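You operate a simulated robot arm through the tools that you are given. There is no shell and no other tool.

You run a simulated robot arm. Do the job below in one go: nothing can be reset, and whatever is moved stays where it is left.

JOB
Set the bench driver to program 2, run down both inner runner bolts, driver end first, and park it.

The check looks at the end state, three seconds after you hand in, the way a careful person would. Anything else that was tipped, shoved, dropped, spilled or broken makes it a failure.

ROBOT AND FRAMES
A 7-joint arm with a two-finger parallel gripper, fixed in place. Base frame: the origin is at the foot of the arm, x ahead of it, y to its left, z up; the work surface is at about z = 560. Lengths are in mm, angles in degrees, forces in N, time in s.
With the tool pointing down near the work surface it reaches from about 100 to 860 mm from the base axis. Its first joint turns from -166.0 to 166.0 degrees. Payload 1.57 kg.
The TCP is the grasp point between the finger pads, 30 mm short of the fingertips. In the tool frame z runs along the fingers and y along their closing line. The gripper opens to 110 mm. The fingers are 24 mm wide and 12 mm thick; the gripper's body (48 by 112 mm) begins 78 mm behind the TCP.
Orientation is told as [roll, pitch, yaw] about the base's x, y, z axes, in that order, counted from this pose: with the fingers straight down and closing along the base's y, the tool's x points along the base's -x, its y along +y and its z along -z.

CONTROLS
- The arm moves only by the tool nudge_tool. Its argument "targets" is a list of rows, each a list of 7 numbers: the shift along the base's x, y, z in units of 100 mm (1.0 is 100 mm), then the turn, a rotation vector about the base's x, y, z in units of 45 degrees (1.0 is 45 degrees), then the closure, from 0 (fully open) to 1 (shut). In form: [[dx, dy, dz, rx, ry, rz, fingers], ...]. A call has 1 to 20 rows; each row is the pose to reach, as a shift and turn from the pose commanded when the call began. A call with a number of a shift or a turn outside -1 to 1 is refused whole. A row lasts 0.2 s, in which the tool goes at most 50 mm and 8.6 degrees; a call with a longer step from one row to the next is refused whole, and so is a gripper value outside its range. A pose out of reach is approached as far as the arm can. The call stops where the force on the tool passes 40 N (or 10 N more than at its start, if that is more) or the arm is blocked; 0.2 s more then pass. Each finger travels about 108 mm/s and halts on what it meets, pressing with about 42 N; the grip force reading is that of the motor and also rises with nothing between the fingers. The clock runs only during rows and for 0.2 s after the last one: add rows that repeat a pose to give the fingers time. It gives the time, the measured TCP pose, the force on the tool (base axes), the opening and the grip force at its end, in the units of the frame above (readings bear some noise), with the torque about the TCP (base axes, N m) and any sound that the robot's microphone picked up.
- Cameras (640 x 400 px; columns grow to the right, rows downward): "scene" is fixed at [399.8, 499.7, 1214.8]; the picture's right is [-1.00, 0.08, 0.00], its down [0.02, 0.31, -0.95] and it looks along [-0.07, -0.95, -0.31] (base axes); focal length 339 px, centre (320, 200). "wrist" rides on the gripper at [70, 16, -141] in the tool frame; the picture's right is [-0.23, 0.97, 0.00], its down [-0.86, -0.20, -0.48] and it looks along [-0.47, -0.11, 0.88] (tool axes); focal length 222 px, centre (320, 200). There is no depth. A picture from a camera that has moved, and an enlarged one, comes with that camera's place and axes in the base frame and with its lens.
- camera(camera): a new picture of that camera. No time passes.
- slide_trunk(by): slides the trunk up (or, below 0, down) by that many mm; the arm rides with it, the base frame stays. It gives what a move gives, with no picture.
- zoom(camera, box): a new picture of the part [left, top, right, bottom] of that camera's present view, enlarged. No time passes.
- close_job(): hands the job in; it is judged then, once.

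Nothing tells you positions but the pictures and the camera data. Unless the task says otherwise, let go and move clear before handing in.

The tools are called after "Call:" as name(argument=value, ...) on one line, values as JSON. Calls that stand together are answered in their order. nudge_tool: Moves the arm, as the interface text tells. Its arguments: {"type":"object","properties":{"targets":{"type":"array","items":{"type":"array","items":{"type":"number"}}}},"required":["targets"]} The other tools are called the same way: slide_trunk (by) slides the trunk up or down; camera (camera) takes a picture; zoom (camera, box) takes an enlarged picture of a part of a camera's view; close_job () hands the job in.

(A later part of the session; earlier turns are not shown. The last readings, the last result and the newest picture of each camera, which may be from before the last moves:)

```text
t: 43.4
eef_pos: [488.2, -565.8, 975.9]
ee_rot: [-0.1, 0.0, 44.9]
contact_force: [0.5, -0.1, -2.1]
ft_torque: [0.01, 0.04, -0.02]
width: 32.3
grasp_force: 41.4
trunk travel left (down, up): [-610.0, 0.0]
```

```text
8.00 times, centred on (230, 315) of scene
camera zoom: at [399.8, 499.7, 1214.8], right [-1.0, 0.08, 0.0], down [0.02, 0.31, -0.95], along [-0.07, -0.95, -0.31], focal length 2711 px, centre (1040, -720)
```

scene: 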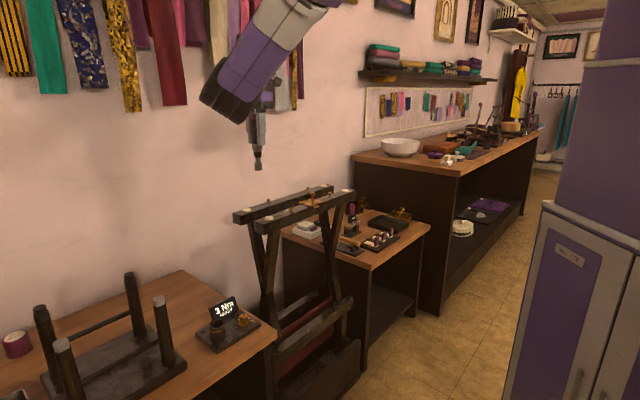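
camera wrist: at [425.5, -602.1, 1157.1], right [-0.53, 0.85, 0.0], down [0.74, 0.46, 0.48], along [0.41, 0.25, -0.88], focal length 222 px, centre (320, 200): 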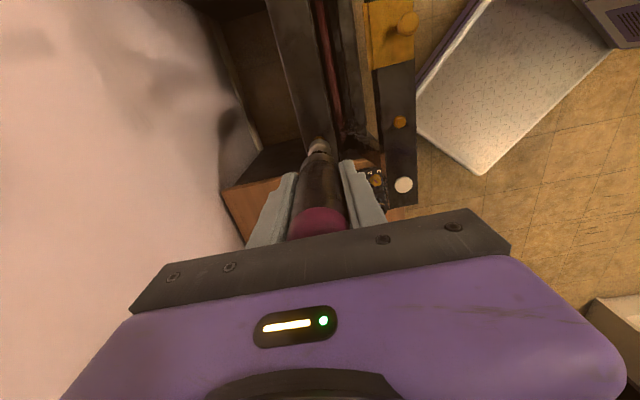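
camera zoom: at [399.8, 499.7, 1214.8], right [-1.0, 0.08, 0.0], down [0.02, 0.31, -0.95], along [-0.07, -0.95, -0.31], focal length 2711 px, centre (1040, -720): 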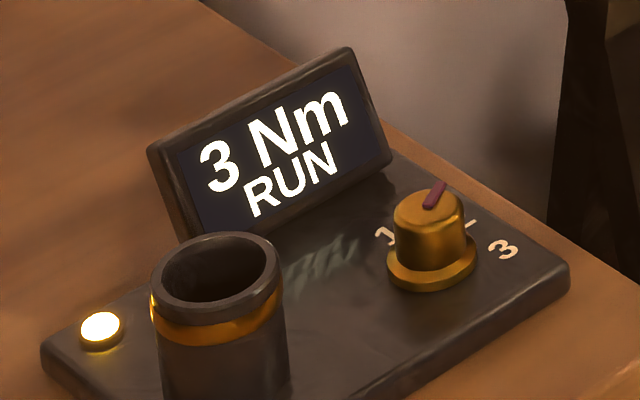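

The display reads "RUN" with the dock lamp lit, and the bolt is going down with light pressure. I'll follow it down.

Call:
nudge_tool(targets=[[0, 0, -0.01, 0, 0, 0, 0.95], [0, 0, -0.02, 0, 0, 0, 0.95], [0, 0, -0.03, 0, 0, 0, 0.95], [0, 0, -0.03, 0, 0, 0, 0.95]])

Call:
zoom(camera="scene", box=[260, 185, 290, 215])

Call:
zoom(camera="scene", box=[200, 290, 260, 340])

```text
t: 44.4
eef_pos: [488.8, -566.1, 973.1]
ee_rot: [-0.1, -0.1, 44.9]
contact_force: [-0.5, -0.4, -3.1]
ft_torque: [0.02, 0.06, 0.02]
width: 32.8
grasp_force: 40.9
trunk travel left (down, up): [-610.0, 0.0]
```

```text
13.33 times, centred on (275, 200) of scene
camera zoom: at [399.8, 499.7, 1214.8], right [-1.0, 0.08, 0.0], down [0.02, 0.31, -0.95], along [-0.07, -0.95, -0.31], focal length 4519 px, centre (920, 200)
```

zoom: 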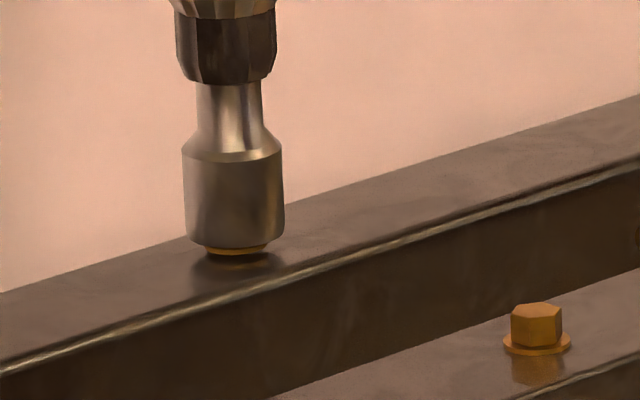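

```text
8.00 times, centred on (230, 315) of scene
camera zoom: at [399.8, 499.7, 1214.8], right [-1.0, 0.08, 0.0], down [0.02, 0.31, -0.95], along [-0.07, -0.95, -0.31], focal length 2711 px, centre (1040, -720)
```

zoom: 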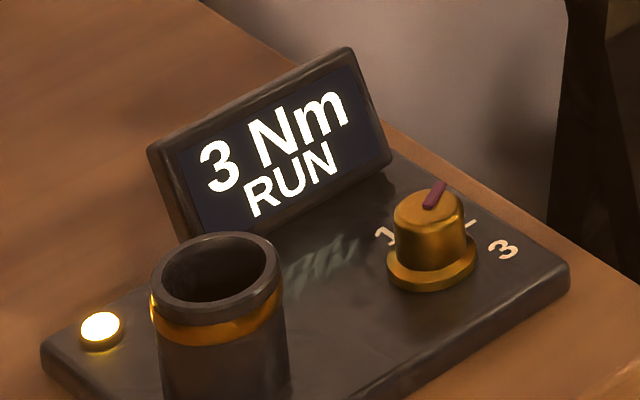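

Call:
nudge_tool(targets=[[0, 0, -0.008, 0, 0, 0, 0.95], [0, 0, -0.015, 0, 0, 0, 0.95], [0, 0, -0.02, 0, 0, 0, 0.95], [0, 0, -0.02, 0, 0, 0, 0.95], [0, 0, -0.02, 0, 0, 0, 0.95]])

Call:
zoom(camera="scene", box=[260, 185, 290, 215])

Call:
zoom(camera="scene", box=[200, 290, 260, 340])

```text
t: 45.6
eef_pos: [489.0, -564.9, 970.3]
ee_rot: [-0.1, 0.0, 45.0]
contact_force: [-1.3, 0.8, 3.2]
ft_torque: [0.16, 0.04, -0.02]
width: 32.6
grasp_force: 40.7
trunk travel left (down, up): [-610.0, 0.0]
```

```text
13.33 times, centred on (275, 200) of scene
camera zoom: at [399.8, 499.7, 1214.8], right [-1.0, 0.08, 0.0], down [0.02, 0.31, -0.95], along [-0.07, -0.95, -0.31], focal length 4519 px, centre (920, 200)
```

zoom: 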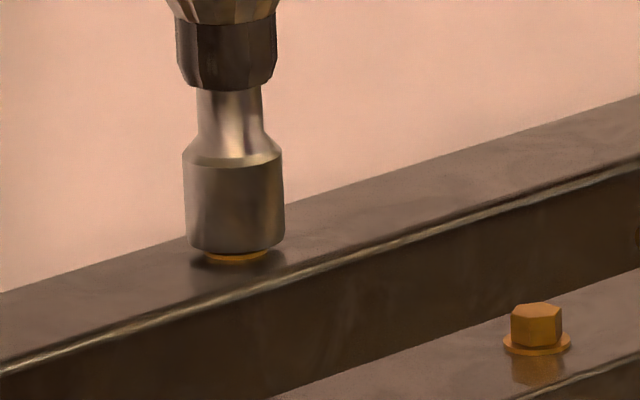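

```text
8.00 times, centred on (230, 315) of scene
camera zoom: at [399.8, 499.7, 1214.8], right [-1.0, 0.08, 0.0], down [0.02, 0.31, -0.95], along [-0.07, -0.95, -0.31], focal length 2711 px, centre (1040, -720)
```

zoom: 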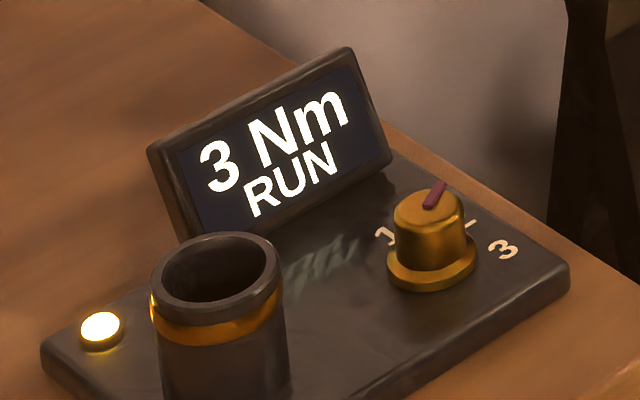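

Contact is now light on the seated flange. I'll hold a moment to see whether the driver finishes.

Call:
nudge_tool(targets=[[0, 0, 0, 0, 0, 0, 0.95], [0, 0, 0, 0, 0, 0, 0.95], [0, 0, 0, 0, 0, 0, 0.95], [0, 0, 0, 0, 0, 0, 0.95], [0, 0, 0, 0, 0, 0, 0.95]])

Call:
zoom(camera="scene", box=[200, 290, 260, 340])

Call:
zoom(camera="scene", box=[260, 185, 290, 215])

```text
t: 46.8
eef_pos: [488.4, -565.1, 971.4]
ee_rot: [-0.1, 0.0, 45.0]
contact_force: [0.0, -0.1, 6.4]
ft_torque: [0.09, 0.08, -0.04]
width: 32.6
grasp_force: 41.0
trunk travel left (down, up): [-610.0, 0.0]
```

```text
8.00 times, centred on (230, 315) of scene
camera zoom: at [399.8, 499.7, 1214.8], right [-1.0, 0.08, 0.0], down [0.02, 0.31, -0.95], along [-0.07, -0.95, -0.31], focal length 2711 px, centre (1040, -720)
```

zoom: 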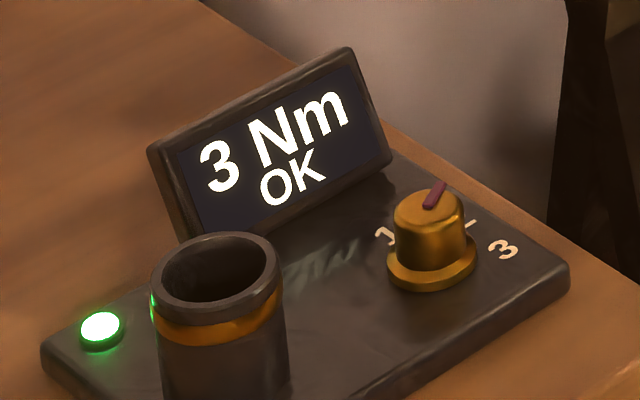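

```text
13.33 times, centred on (275, 200) of scene
camera zoom: at [399.8, 499.7, 1214.8], right [-1.0, 0.08, 0.0], down [0.02, 0.31, -0.95], along [-0.07, -0.95, -0.31], focal length 4519 px, centre (920, 200)
```

zoom: 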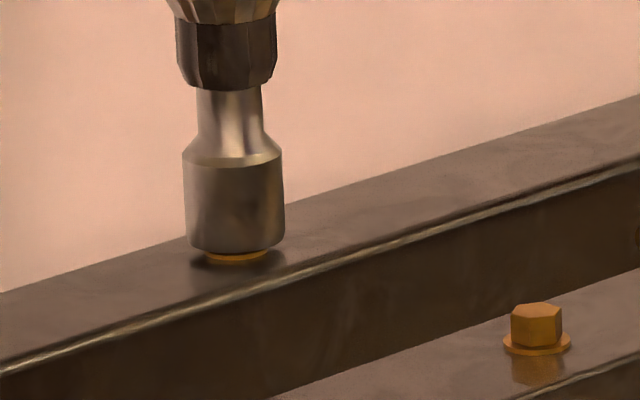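

The display reads "3 Nm OK" with a green lamp, so the first bolt is done. I'll lift straight off and move along to the far-end bolt of the same runner.

Call:
nudge_tool(targets=[[0, 0, 0.1, 0, 0, 0, 0.95], [0, 0, 0.25, 0, 0, 0, 0.95], [0, 0, 0.5, 0, 0, 0, 0.95], [0, 0, 0.75, 0, 0, 0, 0.95], [0, 0, 1.0, 0, 0, 0, 0.95]])

Call:
nudge_tool(targets=[[-0.25, -0.25, 0.1, 0, 0, 0, 0.95], [-0.5, -0.5, 0.1, 0, 0, 0, 0.95], [-0.75, -0.75, 0.1, 0, 0, 0, 0.95], [-0.95, -0.95, 0.1, 0, 0, 0, 0.95], [-0.95, -0.95, 0.1, 0, 0, 0, 0.95]])

Call:
camera(camera="wrist")

Call:
camera(camera="scene")

Call:
zoom(camera="scene", box=[260, 185, 290, 215])

```text
t: 48.0
eef_pos: [488.3, -566.1, 1068.7]
ee_rot: [0.0, -0.1, 45.0]
contact_force: [-0.7, 0.2, -4.6]
ft_torque: [0.01, -0.02, 0.04]
width: 32.7
grasp_force: 40.9
trunk travel left (down, up): [-610.0, 0.0]
```

```text
t: 49.2
eef_pos: [393.4, -661.2, 1080.0]
ee_rot: [-0.1, -0.1, 45.1]
contact_force: [-0.7, 0.0, -3.4]
ft_torque: [0.03, -0.05, 0.02]
width: 32.3
grasp_force: 40.8
trunk travel left (down, up): [-610.0, 0.0]
```

```text
taken
camera wrist: at [332.0, -697.6, 1221.2], right [-0.53, 0.85, 0.0], down [0.74, 0.46, 0.48], along [0.41, 0.25, -0.88], focal length 222 px, centre (320, 200)
```

wrist: 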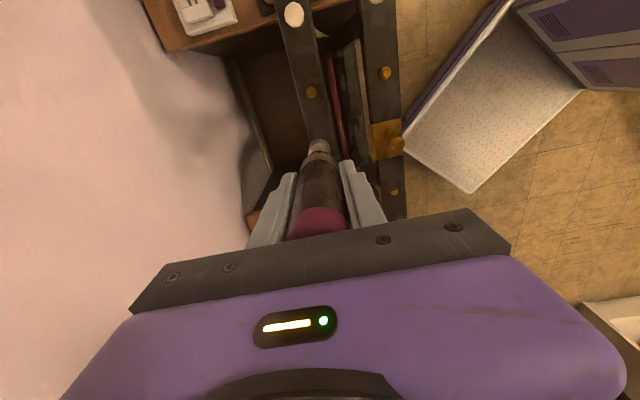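

```text
taken
```

scene: 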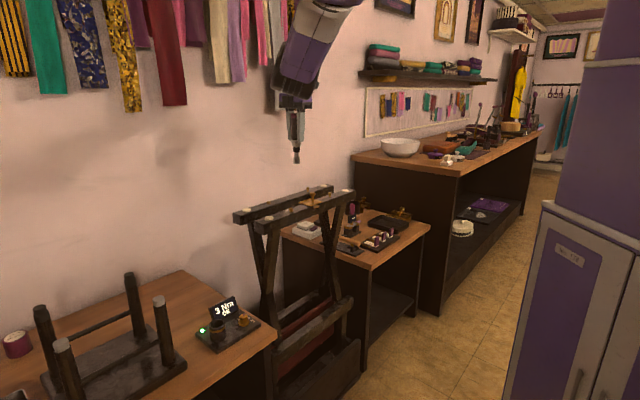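

```text
13.33 times, centred on (275, 200) of scene
camera zoom: at [399.8, 499.7, 1214.8], right [-1.0, 0.08, 0.0], down [0.02, 0.31, -0.95], along [-0.07, -0.95, -0.31], focal length 4519 px, centre (920, 200)
```

zoom: 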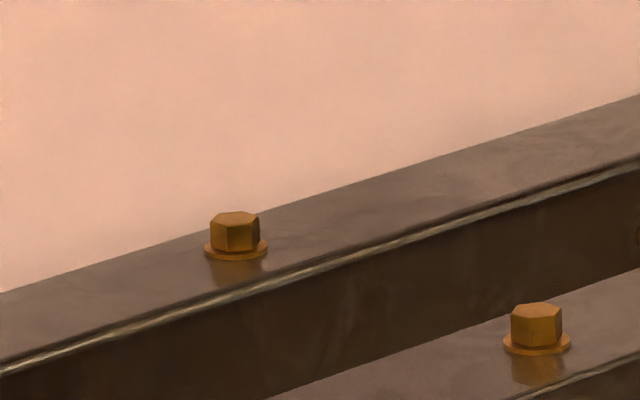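

The first bolt is fully seated. I'll locate the second bolt precisely from here.

Call:
zoom(camera="wrist", box=[280, 60, 360, 150])

Call:
zoom(camera="scene", box=[300, 178, 330, 203])

```text
4.44 times, centred on (320, 105) of wrist
camera zoom: at [332.0, -697.6, 1221.2], right [-0.53, 0.85, 0.0], down [0.74, 0.46, 0.48], along [0.41, 0.25, -0.88], focal length 987 px, centre (320, 622)
```

zoom: 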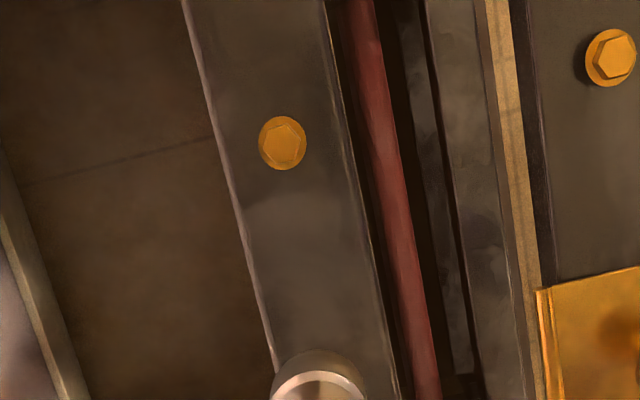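

```text
16.00 times, centred on (315, 190) of scene
camera zoom: at [399.8, 499.7, 1214.8], right [-1.0, 0.08, 0.0], down [0.02, 0.31, -0.95], along [-0.07, -0.95, -0.31], focal length 5423 px, centre (400, 352)
```

zoom: 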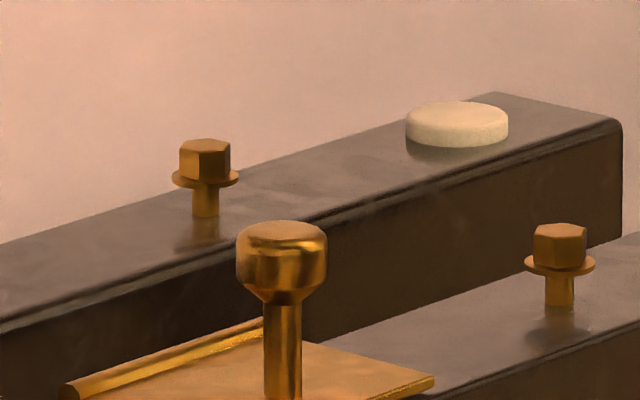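

Call:
nudge_tool(targets=[[-0.2, -0.2, 0, 0, 0, 0, 0.95], [-0.396, -0.392, -0.1, 0, 0, 0, 0.95], [-0.396, -0.392, -0.35, 0, 0, 0, 0.95], [-0.396, -0.392, -0.6, 0, 0, 0, 0.95], [-0.396, -0.392, -0.64, 0, 0, 0, 0.95], [-0.396, -0.392, -0.64, 0, 0, 0, 0.95]])

Call:
zoom(camera="wrist", box=[290, 110, 350, 170])

Call:
zoom(camera="scene", box=[290, 155, 340, 205])

```text
t: 50.6
eef_pos: [352.9, -701.1, 1015.2]
ee_rot: [-0.1, -0.1, 45.0]
contact_force: [0.4, -0.4, -3.7]
ft_torque: [-0.02, 0.01, 0.01]
width: 32.5
grasp_force: 40.3
trunk travel left (down, up): [-610.0, 0.0]
```

```text
6.67 times, centred on (320, 140) of wrist
camera zoom: at [292.2, -737.2, 1157.3], right [-0.53, 0.85, 0.0], down [0.75, 0.46, 0.48], along [0.41, 0.25, -0.88], focal length 1481 px, centre (320, 600)
```

zoom: 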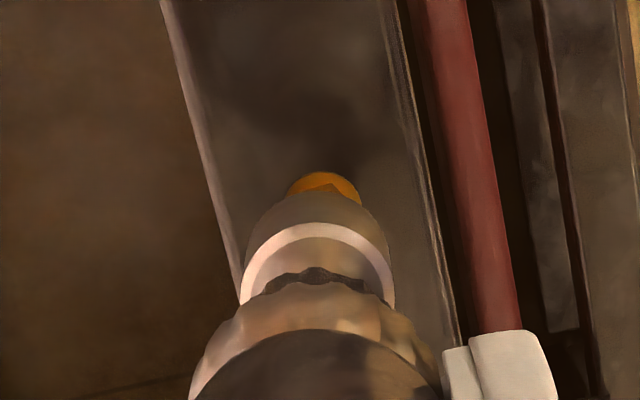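

```text
8.00 times, centred on (315, 180) of scene
camera zoom: at [399.8, 499.7, 1214.8], right [-1.0, 0.08, 0.0], down [0.02, 0.31, -0.95], along [-0.07, -0.95, -0.31], focal length 2711 px, centre (360, 360)
```

zoom: 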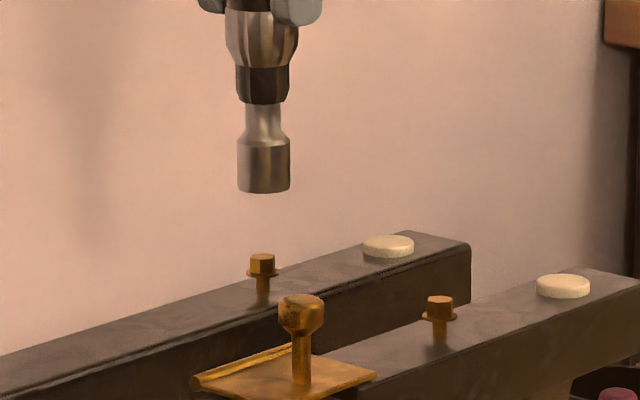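

Call:
nudge_tool(targets=[[0.008, 0.008, -0.1, 0, 0, 0, 0.95], [0.008, 0.008, -0.2, 0, 0, 0, 0.95], [0.008, 0.008, -0.27, 0, 0, 0, 0.95], [0.008, 0.008, -0.27, 0, 0, 0, 0.95]])

Call:
zoom(camera="wrist", box=[290, 110, 350, 170])

Call:
zoom(camera="scene", box=[294, 172, 324, 202])

```text
t: 51.6
eef_pos: [353.8, -692.5, 991.5]
ee_rot: [-0.1, -0.1, 45.0]
contact_force: [-0.3, 0.0, -2.7]
ft_torque: [-0.01, 0.01, 0.0]
width: 32.8
grasp_force: 40.8
out of reach, approached as far as the arm can: row 2, 3, 4
trunk travel left (down, up): [-610.0, 0.0]
```

```text
6.67 times, centred on (320, 140) of wrist
camera zoom: at [293.0, -731.0, 1132.2], right [-0.53, 0.85, 0.0], down [0.74, 0.46, 0.48], along [0.41, 0.25, -0.88], focal length 1481 px, centre (320, 600)
```

zoom: 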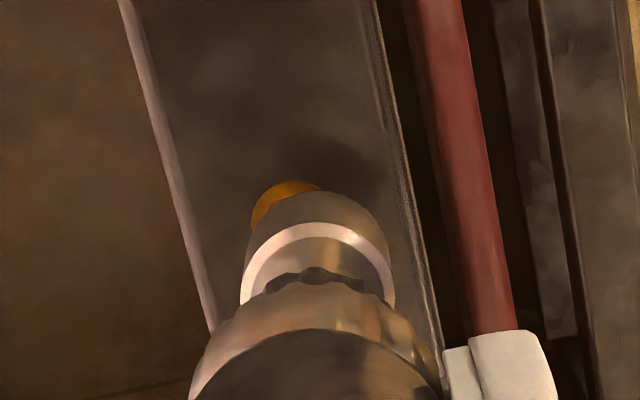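

```text
13.33 times, centred on (309, 187) of scene
camera zoom: at [399.8, 499.7, 1214.8], right [-1.0, 0.08, 0.0], down [0.02, 0.31, -0.95], along [-0.07, -0.95, -0.31], focal length 4519 px, centre (467, 373)
```

zoom: 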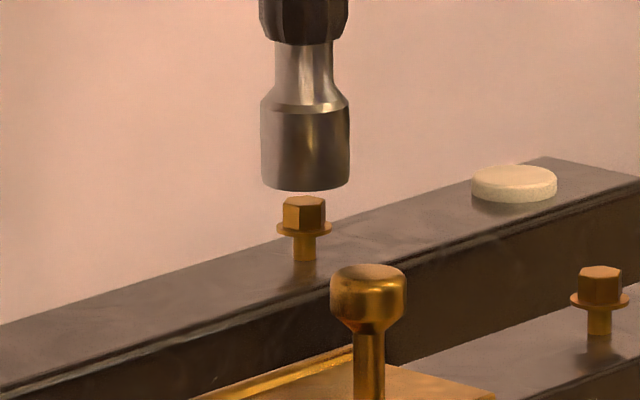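

The arm reaches its limit just short here because the trunk is high. I'll rise clear of the bolt, lower the trunk, and re-align.

Call:
nudge_tool(targets=[[0, 0, 0.2, 0, 0, 0, 0.95], [0, -0.03, 0.5, 0, 0, 0, 0.95], [0, -0.054, 0.75, 0, 0, 0, 0.95], [0, -0.054, 1.0, 0, 0, 0, 0.95]])

Call:
slide_trunk(by=-70)

Call:
zoom(camera="wrist", box=[290, 110, 350, 170])

Call:
zoom(camera="scene", box=[294, 162, 334, 202])

Call:
camera(camera="scene")

```text
t: 52.6
eef_pos: [354.5, -712.7, 1089.9]
ee_rot: [0.1, -0.2, 45.0]
contact_force: [-0.3, 0.2, -3.5]
ft_torque: [0.01, 0.0, 0.0]
width: 32.3
grasp_force: 40.7
out of reach, approached as far as the arm can: row 2, 3, 4
trunk travel left (down, up): [-610.0, 0.0]
```

```text
t: 53.7
eef_pos: [355.0, -711.7, 1019.1]
ee_rot: [0.0, -0.2, 44.9]
contact_force: [-0.6, -0.6, -4.6]
ft_torque: [0.01, -0.01, -0.05]
width: 32.5
grasp_force: 41.2
trunk travel left (down, up): [-540.0, 70.0]
```

```text
6.67 times, centred on (320, 140) of wrist
camera zoom: at [293.7, -749.4, 1160.0], right [-0.53, 0.85, 0.0], down [0.74, 0.46, 0.48], along [0.41, 0.26, -0.88], focal length 1481 px, centre (320, 600)
```

zoom: 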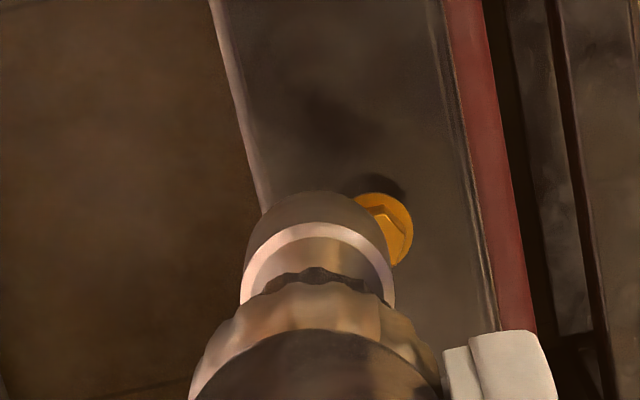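

```text
10.00 times, centred on (314, 182) of scene
camera zoom: at [399.8, 499.7, 1214.8], right [-1.0, 0.08, 0.0], down [0.02, 0.31, -0.95], along [-0.07, -0.95, -0.31], focal length 3389 px, centre (380, 380)
```

zoom: 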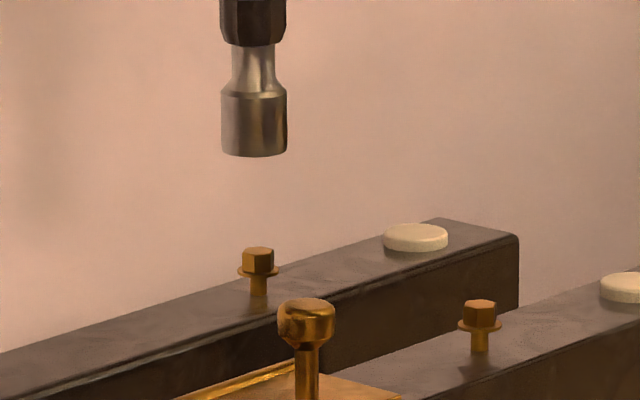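

```text
taken
```

scene: 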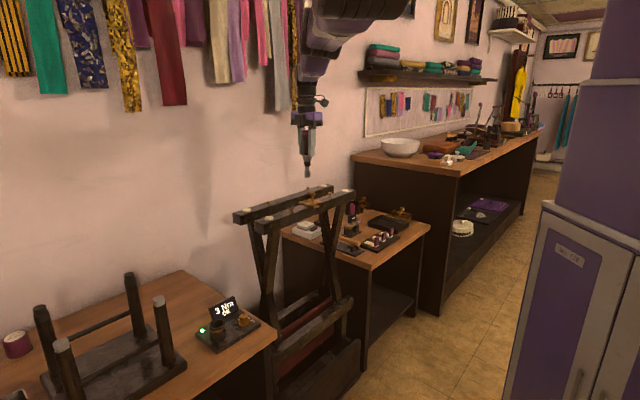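

The limit looks like a wrist-rotation limit at this yaw, because the arm slid along an arc instead of reaching. I'll rotate the hand back toward its natural yaw here, turning about the driver's own axis, to free up the reach.

Call:
nudge_tool(targets=[[0, 0, 0.05, 0, 0, -0.167, 0.95], [0, 0, 0.1, 0, 0, -0.333, 0.95], [0, 0, 0.1, 0, 0, -0.5, 0.95], [0, 0, 0.1, 0, 0, -0.667, 0.95], [0, 0, 0.1, 0, 0, -0.833, 0.95], [0, 0, 0.1, 0, 0, -1.0, 0.95]])

Call:
camera(camera="wrist")

Call:
camera(camera="scene")

```text
t: 55.1
eef_pos: [355.2, -712.7, 1028.7]
ee_rot: [0.2, -0.2, -0.1]
contact_force: [0.6, 1.1, -3.3]
ft_torque: [0.01, 0.0, 0.0]
width: 32.6
grasp_force: 40.8
trunk travel left (down, up): [-540.0, 70.0]
```

```text
taken
camera wrist: at [284.7, -696.4, 1169.8], right [0.23, 0.97, 0.0], down [0.85, -0.2, 0.48], along [0.47, -0.11, -0.88], focal length 222 px, centre (320, 200)
```

wrist: 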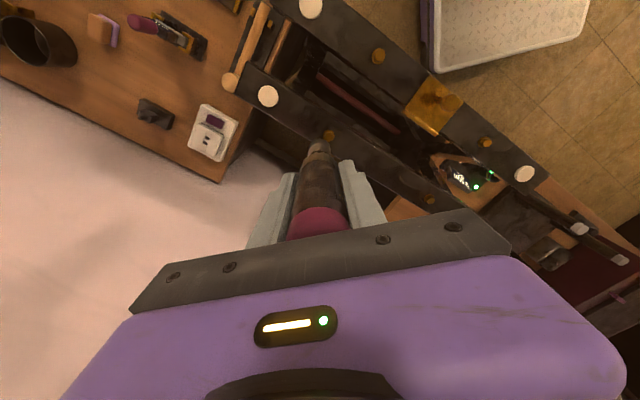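

```text
taken
```

scene: 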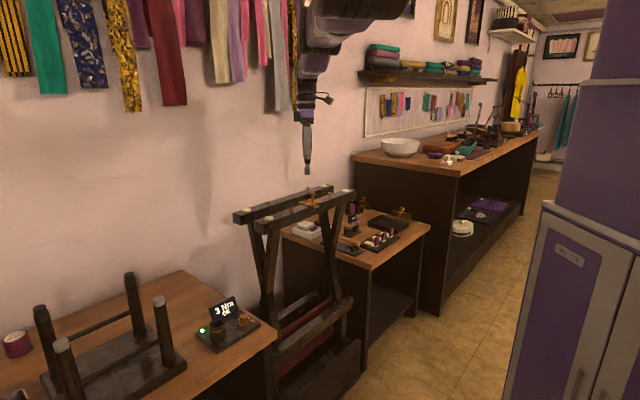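

The rotation was reached cleanly at yaw 0. Now I'll re-align over the second bolt.

Call:
nudge_tool(targets=[[-0.005, 0.07, 0, 0, 0, 0, 0.95], [-0.009, 0.142, 0, 0, 0, 0, 0.95], [-0.009, 0.142, -0.12, 0, 0, 0, 0.95], [-0.009, 0.142, -0.12, 0, 0, 0, 0.95]])

Call:
zoom(camera="wrist", box=[290, 110, 350, 170])

Call:
zoom(camera="scene", box=[294, 166, 328, 200])

```text
t: 56.1
eef_pos: [355.0, -710.8, 1014.9]
ee_rot: [0.2, -0.2, 0.0]
contact_force: [0.4, -0.2, -2.9]
ft_torque: [-0.02, 0.0, -0.01]
width: 32.7
grasp_force: 40.5
out of reach, approached as far as the arm can: row 1, 2, 3, 4
trunk travel left (down, up): [-540.0, 70.0]
```

```text
6.67 times, centred on (320, 140) of wrist
camera zoom: at [285.3, -694.7, 1156.2], right [0.23, 0.97, 0.0], down [0.85, -0.2, 0.48], along [0.47, -0.11, -0.88], focal length 1481 px, centre (320, 600)
```

zoom: 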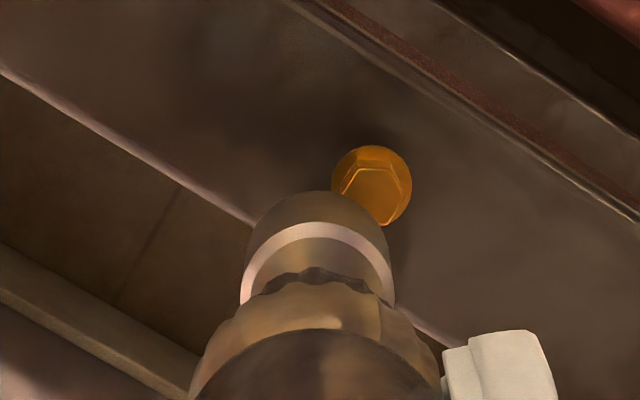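

```text
11.76 times, centred on (311, 183) of scene
camera zoom: at [399.8, 499.7, 1214.8], right [-1.0, 0.08, 0.0], down [0.02, 0.31, -0.95], along [-0.07, -0.95, -0.31], focal length 3987 px, centre (426, 400)
```

zoom: 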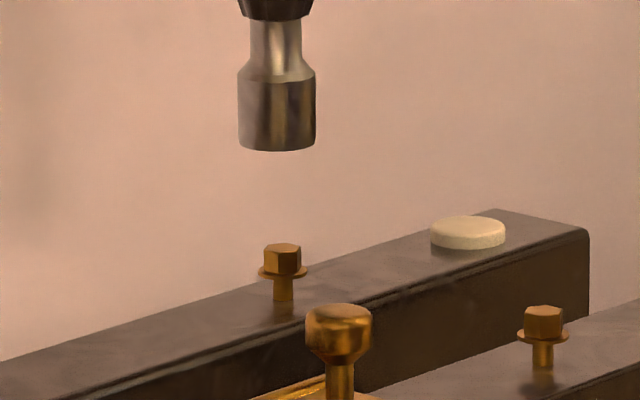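

The arm is stretched out straight against its reach, which is why it resists bending inward. I'll raise a little and pull inward to re-bend the elbow, keeping the nose above the jig and bolts.

Call:
nudge_tool(targets=[[-0.05, 0.1, 0.1, 0, 0, 0, 0.95], [-0.1, 0.2, 0.2, 0, 0, 0, 0.95], [-0.15, 0.3, 0.3, 0, 0, 0, 0.95], [-0.2, 0.4, 0.4, 0, 0, 0, 0.95], [-0.27, 0.54, 0.4, 0, 0, 0, 0.95], [-0.27, 0.54, 0.4, 0, 0, 0, 0.95]])

Call:
camera(camera="scene")

```text
t: 57.5
eef_pos: [330.3, -716.9, 1050.6]
ee_rot: [0.3, -0.2, 0.0]
contact_force: [-0.6, 0.0, -2.0]
ft_torque: [0.04, 0.03, 0.0]
width: 32.5
grasp_force: 40.7
out of reach, approached as far as the arm can: row 1, 2, 3, 4, 5, 6
trunk travel left (down, up): [-540.0, 70.0]
```

```text
taken
```

scene: 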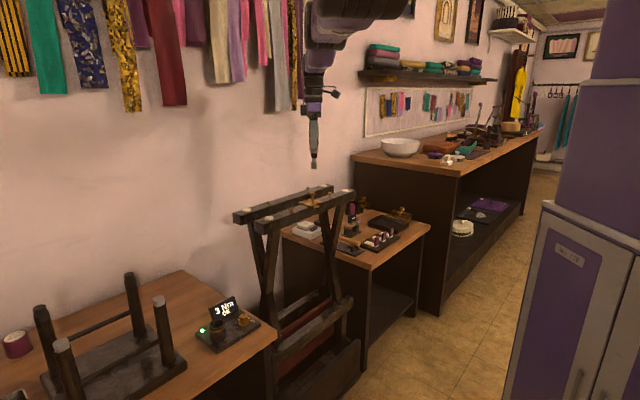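

Call:
zoom(camera="scene", box=[260, 0, 480, 180])

Call:
camera(camera="wrist")

```text
2.22 times, centred on (370, 90) of scene
camera zoom: at [399.8, 499.7, 1214.8], right [-1.0, 0.08, 0.0], down [0.02, 0.31, -0.95], along [-0.07, -0.95, -0.31], focal length 753 px, centre (209, 444)
```

zoom: 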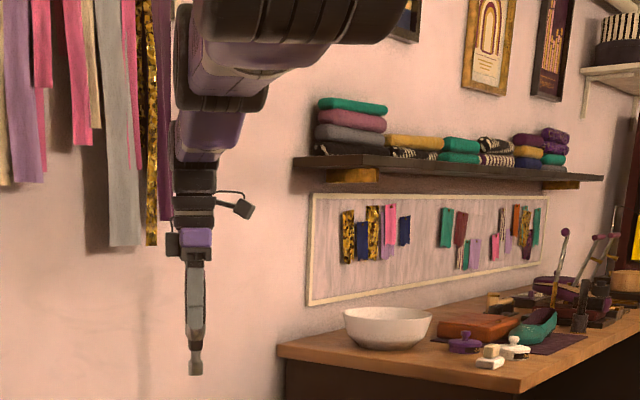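

```text
taken
camera wrist: at [260.2, -700.2, 1190.6], right [0.23, 0.97, 0.0], down [0.85, -0.2, 0.48], along [0.47, -0.11, -0.88], focal length 222 px, centre (320, 200)
```

wrist: 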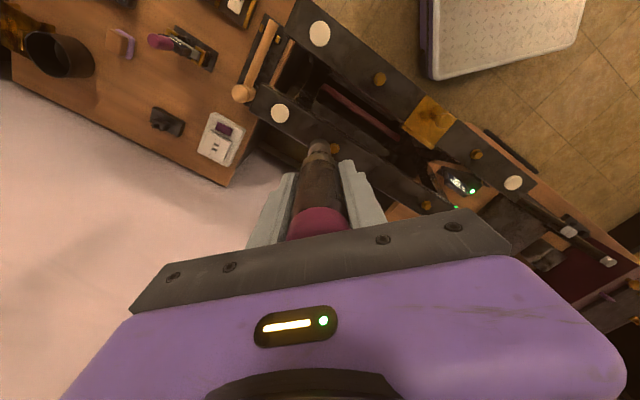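

The inward pull gained only about 10 mm, but it is starting to bend. I'll repeat it with more time and no height change.

Call:
nudge_tool(targets=[[0, 0.2, 0, 0, 0, 0, 0.95], [0, 0.4, 0, 0, 0, 0, 0.95], [0, 0.6, 0, 0, 0, 0, 0.95], [0, 0.8, 0, 0, 0, 0, 0.95], [0, 0.8, 0, 0, 0, 0, 0.95], [0, 0.8, 0, 0, 0, 0, 0.95], [0, 0.8, 0, 0, 0, 0, 0.95], [0, 0.8, 0, 0, 0, 0, 0.95]])

```text
t: 59.3
eef_pos: [331.7, -716.3, 1045.6]
ee_rot: [0.2, -0.1, 0.0]
contact_force: [0.3, 0.1, -2.6]
ft_torque: [0.02, 0.01, 0.01]
width: 32.7
grasp_force: 40.2
out of reach, approached as far as the arm can: row 1, 2, 3, 4, 5, 6, 7, 8
trunk travel left (down, up): [-540.0, 70.0]
```

Call:
nudge_tool(targets=[[0, 0, 0.25, 0, 0, -0.1, 0.95], [0, 0, 0.5, 0, 0, -0.25, 0.95], [0, 0, 0.75, 0, 0, -0.4, 0.95], [0, 0, 1.0, 0, 0, -0.5, 0.95], [0, 0, 1.0, 0, 0, -0.65, 0.95]])

Call:
camera(camera="scene")

```text
t: 60.5
eef_pos: [331.9, -719.8, 1144.5]
ee_rot: [0.2, -0.1, -29.4]
contact_force: [-0.5, 0.4, -3.3]
ft_torque: [0.01, 0.0, -0.03]
width: 32.6
grasp_force: 40.8
out of reach, approached as far as the arm can: row 2, 3, 4, 5
trunk travel left (down, up): [-540.0, 70.0]
```

```text
taken
```

scene: 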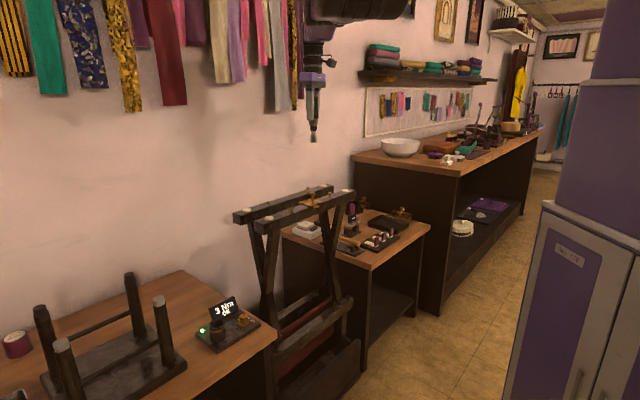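

Call:
nudge_tool(targets=[[-0.2, 0.45, 0, 0, 0, 0, 0.95], [-0.4, 0.9, 0, 0, 0, 0, 0.95], [-0.4, 0.9, 0, 0, 0, 0, 0.95], [-0.4, 0.9, 0, 0, 0, 0, 0.95]])

```text
t: 61.5
eef_pos: [288.8, -720.2, 1147.9]
ee_rot: [0.1, -0.1, -29.2]
contact_force: [-0.3, -0.2, -3.6]
ft_torque: [-0.03, -0.01, 0.0]
width: 32.7
grasp_force: 40.8
out of reach, approached as far as the arm can: row 1, 2, 3, 4
trunk travel left (down, up): [-540.0, 70.0]
```

Only motion along y is blocked while x and z move freely, so the arm is straight along -y with W2 close to its full reach. I'll lower the trunk, which puts the bolt further inside the reach, and try moves that flex the elbow.

Call:
nudge_tool(targets=[[0.2, 0.1, -0.2, 0, 0, 0, 0.95], [0.4, 0.2, -0.4, 0, 0, 0, 0.95], [0.6, 0.3, -0.6, 0, 0, 0, 0.95], [0.6, 0.4, -0.8, 0, 0, 0, 0.95], [0.6, 0.4, -0.8, 0, 0, 0, 0.95]])

```text
t: 62.7
eef_pos: [350.9, -718.3, 1069.7]
ee_rot: [0.3, 0.0, -29.2]
contact_force: [0.1, 0.2, -3.5]
ft_torque: [0.02, 0.03, -0.02]
width: 32.8
grasp_force: 40.2
out of reach, approached as far as the arm can: row 1, 2, 3, 4, 5
trunk travel left (down, up): [-540.0, 70.0]
```

The arm is dead straight, so straight-in commands cannot bend it. Tilting the hand while holding the wrist in place should flex the elbow. I'll do that high above the rails and then straighten up with the wrist further in.

Call:
nudge_tool(targets=[[0, 0, 0.3, 0, 0, 0, 0.95], [0, 0, 0.6, 0, 0, 0, 0.95], [0, 0.26, 0.61, 0.148, 0, 0, 0.95], [0, 0.52, 0.65, 0.296, 0, 0, 0.95], [0, 0.78, 0.7, 0.444, 0, 0, 0.95]])

Call:
camera(camera="scene")

```text
t: 63.9
eef_pos: [351.6, -639.0, 1138.3]
ee_rot: [17.7, 9.5, -27.7]
contact_force: [0.5, -0.4, -3.4]
ft_torque: [-0.07, -0.05, -0.01]
width: 32.7
grasp_force: 40.5
trunk travel left (down, up): [-540.0, 70.0]
```

```text
taken
```

scene: 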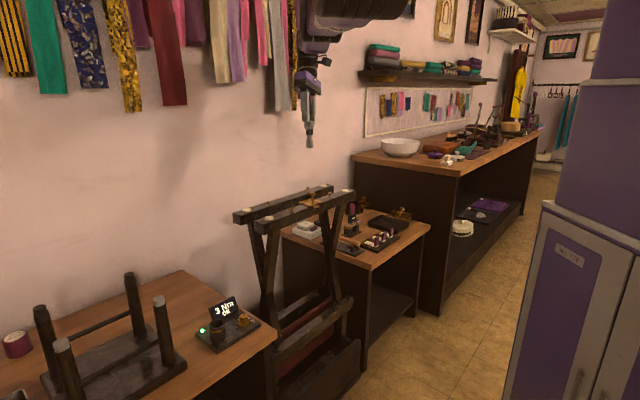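

That was reached without complaint. Now I'll bring the tool back to vertical with the TCP held inward.

Call:
nudge_tool(targets=[[0, 0, 0, -0.11, 0, 0, 0.95], [0, 0, 0, -0.22, 0, 0, 0.95], [0, -0.05, 0, -0.333, 0, 0, 0.95], [0, -0.1, 0, -0.444, 0, 0, 0.95], [0, -0.1, 0, -0.444, 0, 0, 0.95]])

Call:
camera(camera="scene")

```text
t: 65.1
eef_pos: [355.2, -720.4, 1139.7]
ee_rot: [0.1, -0.1, -29.2]
contact_force: [0.5, 0.4, -3.8]
ft_torque: [-0.03, 0.01, -0.01]
width: 32.6
grasp_force: 40.9
out of reach, approached as far as the arm can: row 1, 2, 3, 4, 5
trunk travel left (down, up): [-540.0, 70.0]
```

```text
taken
```

scene: 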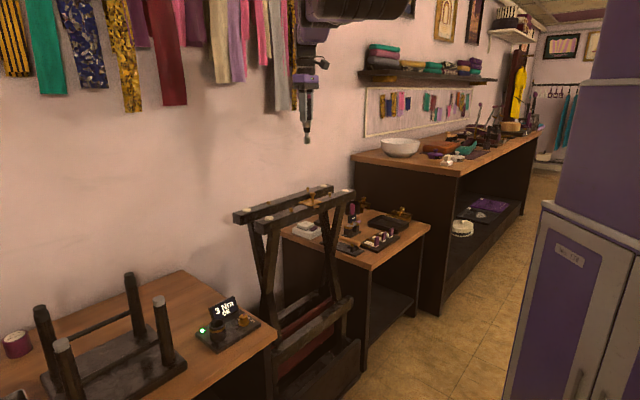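

Call:
zoom(camera="scene", box=[260, 0, 440, 110])

```text
3.56 times, centred on (350, 55) of scene
camera zoom: at [399.8, 499.7, 1214.8], right [-1.0, 0.08, 0.0], down [0.02, 0.31, -0.95], along [-0.07, -0.95, -0.31], focal length 1205 px, centre (213, 716)
```

zoom: 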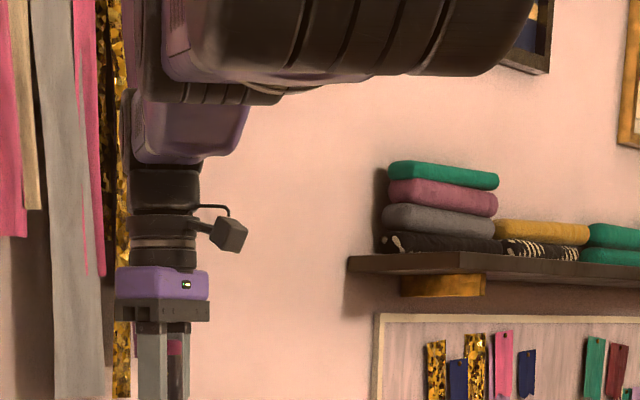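

The arm is visibly straight along -y, with its elbow hinge horizontal. Tilting flexes the elbow only partly, so I'll tilt further and then pull inward while still tilted.

Call:
nudge_tool(targets=[[0, 0.26, 0.02, 0.148, 0, 0, 0.95], [0, 0.52, 0.06, 0.296, 0, 0, 0.95], [0, 0.78, 0.14, 0.444, 0, 0, 0.95]])

Call:
nudge_tool(targets=[[0, 0.24, 0.1, 0.148, 0, 0, 0.95], [0, 0.47, 0.24, 0.296, 0, 0, 0.95], [0, 0.69, 0.4, 0.444, 0, 0, 0.95]])

Call:
nudge_tool(targets=[[0, 0.1, 0, 0, 0, 0, 0.95], [0, 0.2, 0, 0, 0, 0, 0.95], [0, 0.3, 0, 0, 0, 0, 0.95], [0, 0.4, 0, 0, 0, 0, 0.95], [0, 0.5, 0, 0, 0, 0, 0.95], [0, 0.5, 0, 0, 0, 0, 0.95]])

Call:
camera(camera="scene")

```text
t: 65.9
eef_pos: [355.0, -638.9, 1155.4]
ee_rot: [17.7, 9.4, -27.8]
contact_force: [0.8, -0.8, -3.5]
ft_torque: [-0.01, 0.01, 0.01]
width: 32.8
grasp_force: 40.9
trunk travel left (down, up): [-540.0, 70.0]
```

```text
t: 66.7
eef_pos: [368.4, -633.5, 1157.7]
ee_rot: [18.5, 9.8, -25.9]
contact_force: [-0.5, -0.2, -3.5]
ft_torque: [-0.06, -0.04, 0.02]
width: 32.3
grasp_force: 40.9
out of reach, approached as far as the arm can: row 1, 2, 3
trunk travel left (down, up): [-540.0, 70.0]
```

```text
t: 68.1
eef_pos: [369.5, -631.9, 1158.0]
ee_rot: [18.6, 10.0, -25.8]
contact_force: [0.7, 0.4, -3.6]
ft_torque: [-0.07, -0.01, 0.01]
width: 32.6
grasp_force: 41.1
out of reach, approached as far as the arm can: row 1, 2, 3, 4, 5, 6
trunk travel left (down, up): [-540.0, 70.0]
```

```text
taken
```

scene: 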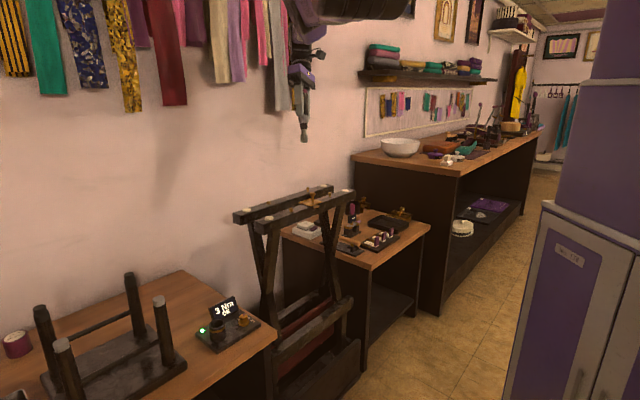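

Inward tilt hit the wrist-fold limit. The free side of the elbow must be the other way, so I'll tilt the fingers outward and pull in from there.

Call:
nudge_tool(targets=[[-0.04, -0.26, -0.05, -0.148, 0, 0, 0.95], [-0.09, -0.56, -0.1, -0.296, 0, 0, 0.95], [-0.14, -0.85, -0.14, -0.444, 0, 0, 0.95]])

Call:
nudge_tool(targets=[[0, -0.24, 0.02, -0.14, 0, 0, 0.95], [0, -0.48, 0.06, -0.28, 0, 0, 0.95], [0, -0.72, 0.12, -0.42, 0, 0, 0.95], [0, -0.96, 0.2, -0.556, 0, 0, 0.95]])

Call:
nudge_tool(targets=[[0, 0.2, 0, 0, 0, 0, 0.95], [0, 0.4, 0, 0, 0, 0, 0.95], [0, 0.6, 0, 0, 0, 0, 0.95], [0, 0.8, 0, 0, 0, 0, 0.95], [0, 0.8, 0, 0, 0, 0, 0.95]])

Call:
camera(camera="scene")

```text
t: 68.9
eef_pos: [355.5, -716.4, 1143.9]
ee_rot: [0.6, 0.6, -27.5]
contact_force: [-0.4, 0.3, -3.6]
ft_torque: [0.01, 0.01, 0.03]
width: 32.7
grasp_force: 40.9
trunk travel left (down, up): [-540.0, 70.0]
```

```text
t: 69.9
eef_pos: [355.5, -820.0, 1163.5]
ee_rot: [-21.7, -10.5, -25.6]
contact_force: [0.3, 0.6, -3.8]
ft_torque: [0.05, 0.01, 0.03]
width: 32.5
grasp_force: 41.1
out of reach, approached as far as the arm can: row 2, 3, 4
trunk travel left (down, up): [-540.0, 70.0]
```

```text
t: 71.1
eef_pos: [355.1, -818.9, 1163.3]
ee_rot: [-21.8, -10.6, -25.5]
contact_force: [-0.2, -0.8, -3.3]
ft_torque: [0.05, 0.04, 0.0]
width: 32.8
grasp_force: 40.5
out of reach, approached as far as the arm can: row 1, 2, 3, 4, 5
trunk travel left (down, up): [-540.0, 70.0]
```

```text
taken
```

scene: 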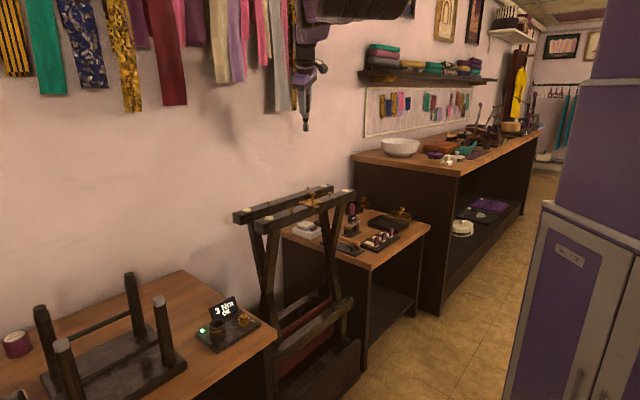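

There is a slight inward creep. I'll hold a larger inward command for longer to see whether the bend grows.

Call:
nudge_tool(targets=[[0, 0.5, 0, 0, 0, 0, 0.95], [0, 1.0, 0, 0, 0, 0, 0.95], [0, 1.0, 0, 0, 0, 0, 0.95], [0, 1.0, 0, 0, 0, 0, 0.95], [0, 1.0, 0, 0, 0, 0, 0.95], [0, 1.0, 0, 0, 0, 0, 0.95], [0, 1.0, 0, 0, 0, 0, 0.95], [0, 1.0, 0, 0, 0, 0, 0.95], [0, 1.0, 0, 0, 0, 0, 0.95], [0, 1.0, 0, 0, 0, 0, 0.95], [0, 1.0, 0, 0, 0, 0, 0.95], [0, 1.0, 0, 0, 0, 0, 0.95]])

```text
t: 73.7
eef_pos: [361.2, -818.7, 1165.1]
ee_rot: [-21.8, -10.5, -25.5]
contact_force: [-0.1, -0.2, -3.1]
ft_torque: [0.0, -0.02, 0.0]
width: 32.6
grasp_force: 40.4
out of reach, approached as far as the arm can: row 1, 2, 3, 4, 5, 6, 7, 8, 9, 10, 11, 12
trunk travel left (down, up): [-540.0, 70.0]
```

Call:
nudge_tool(targets=[[0, 0.25, -0.06, 0.14, 0, 0, 0.95], [0, 0.5, -0.12, 0.28, 0, 0, 0.95], [0, 0.75, -0.17, 0.42, 0, 0, 0.95], [0, 1.0, -0.2, 0.556, 0, 0, 0.95]])

Call:
nudge_tool(targets=[[0, 0.02, 0, 0, 0, 0, 0.95], [0, 0.04, 0, 0, 0, 0, 0.95], [0, 0.06, 0, 0, 0, 0, 0.95], [0, 0.08, 0, 0, 0, 0, 0.95], [0, 0.1, 0, 0, 0, 0, 0.95]])

```text
t: 74.7
eef_pos: [359.4, -718.8, 1147.3]
ee_rot: [0.7, 0.8, -27.5]
contact_force: [0.8, 0.1, -3.9]
ft_torque: [-0.01, -0.02, -0.01]
width: 32.7
grasp_force: 41.1
trunk travel left (down, up): [-540.0, 70.0]
```

```text
t: 75.9
eef_pos: [359.1, -708.7, 1148.3]
ee_rot: [0.6, 0.7, -27.6]
contact_force: [-0.2, -0.3, -2.4]
ft_torque: [0.02, -0.04, 0.01]
width: 32.5
grasp_force: 40.3
trunk travel left (down, up): [-540.0, 70.0]
```

That freed it: the arm now bends inward without complaint. I'll draw in further in small steps to get well away from the stretched posture.

Call:
nudge_tool(targets=[[0, 0.04, 0, 0, 0, 0, 0.95], [0, 0.08, 0, 0, 0, 0, 0.95], [0, 0.13, 0, 0, 0, 0, 0.95], [0, 0.2, 0, 0, 0, 0, 0.95], [0, 0.3, 0, 0, 0, 0, 0.95], [0, 0.4, 0, 0, 0, 0, 0.95]])

Call:
camera(camera="scene")

```text
t: 77.3
eef_pos: [360.5, -668.0, 1146.7]
ee_rot: [0.5, 0.8, -27.5]
contact_force: [0.2, 0.6, -3.4]
ft_torque: [0.01, 0.03, -0.01]
width: 32.5
grasp_force: 41.0
out of reach, approached as far as the arm can: row 4, 5
trunk travel left (down, up): [-540.0, 70.0]
```

```text
taken
```

scene: 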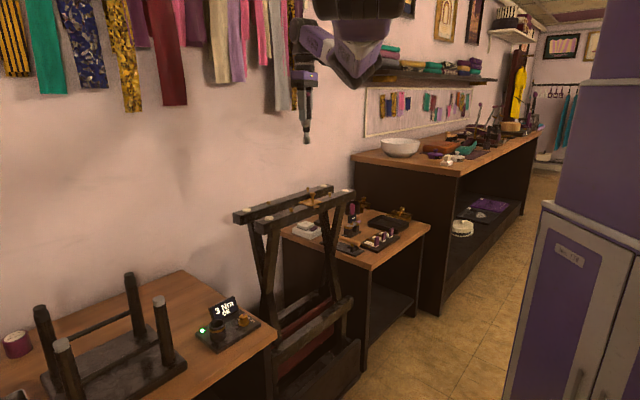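

The elbow is now bent and hanging freely. I'll lower the trunk 120 mm, which puts the second bolt well within reach, then square up the tool.

Call:
slide_trunk(by=-120)

Call:
nudge_tool(targets=[[0, 0, 0, -0.018, -0.0107, 0, 0.95], [0, 0, 0, -0.018, -0.0107, 0, 0.95]])

Call:
camera(camera="scene")

Call:
camera(camera="wrist")

```text
t: 78.8
eef_pos: [357.2, -669.6, 1026.4]
ee_rot: [0.7, 0.8, -27.5]
contact_force: [-0.4, 0.1, -3.1]
ft_torque: [0.01, 0.04, 0.02]
width: 32.4
grasp_force: 40.6
trunk travel left (down, up): [-420.0, 190.0]
```

```text
t: 79.4
eef_pos: [358.4, -668.1, 1027.6]
ee_rot: [0.1, 0.0, -27.5]
contact_force: [1.0, 0.3, -2.9]
ft_torque: [0.01, -0.01, 0.01]
width: 32.7
grasp_force: 40.3
trunk travel left (down, up): [-420.0, 190.0]
```

```text
taken
```

scene: 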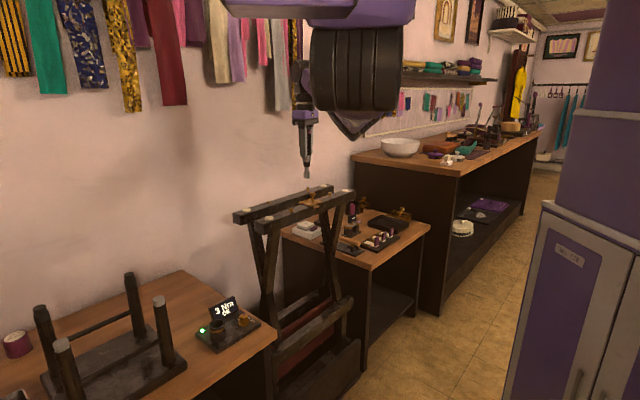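

```text
taken
camera wrist: at [303.9, -620.8, 1168.4], right [0.65, 0.76, 0.0], down [0.67, -0.57, 0.48], along [0.36, -0.31, -0.88], focal length 222 px, centre (320, 200)
```

wrist: 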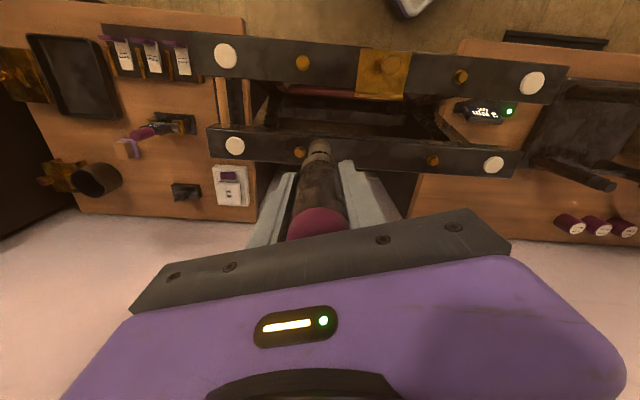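

Call:
nudge_tool(targets=[[-0.015, -0.1, 0, 0, 0, 0, 0.95], [-0.03, -0.2, 0, 0, 0, 0, 0.95], [-0.048, -0.309, 0, 0, 0, 0, 0.95], [-0.048, -0.309, -0.1, 0, 0, 0, 0.95], [-0.048, -0.309, -0.1, 0, 0, 0, 0.95]])

Call:
zoom(camera="wrist", box=[290, 110, 350, 170])

Call:
zoom(camera="scene", box=[294, 166, 328, 200])

```text
t: 80.6
eef_pos: [353.7, -699.3, 1017.6]
ee_rot: [0.1, 0.0, -27.5]
contact_force: [0.1, -0.1, -3.9]
ft_torque: [-0.01, -0.05, -0.02]
width: 32.7
grasp_force: 40.8
trunk travel left (down, up): [-420.0, 190.0]
```

```text
6.67 times, centred on (320, 140) of wrist
camera zoom: at [299.3, -651.5, 1158.5], right [0.65, 0.76, 0.0], down [0.67, -0.57, 0.48], along [0.36, -0.31, -0.88], focal length 1481 px, centre (320, 600)
```

zoom: 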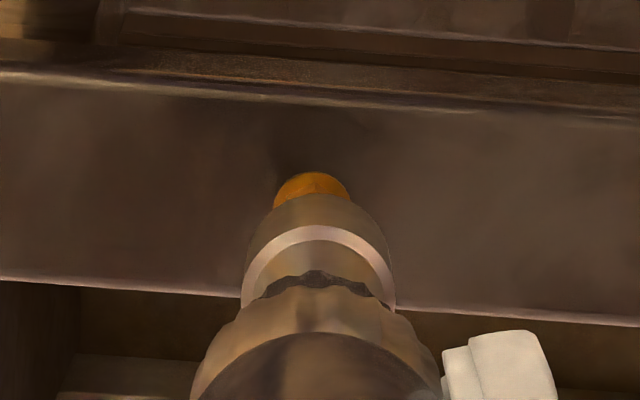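

```text
11.76 times, centred on (311, 183) of scene
camera zoom: at [399.8, 499.7, 1214.8], right [-1.0, 0.08, 0.0], down [0.02, 0.31, -0.95], along [-0.07, -0.95, -0.31], focal length 3987 px, centre (426, 400)
```

zoom: 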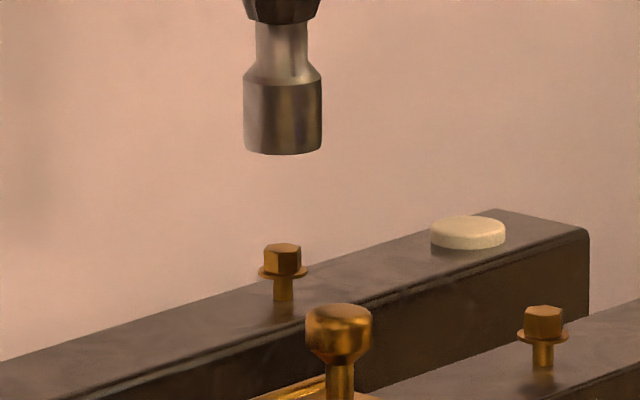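

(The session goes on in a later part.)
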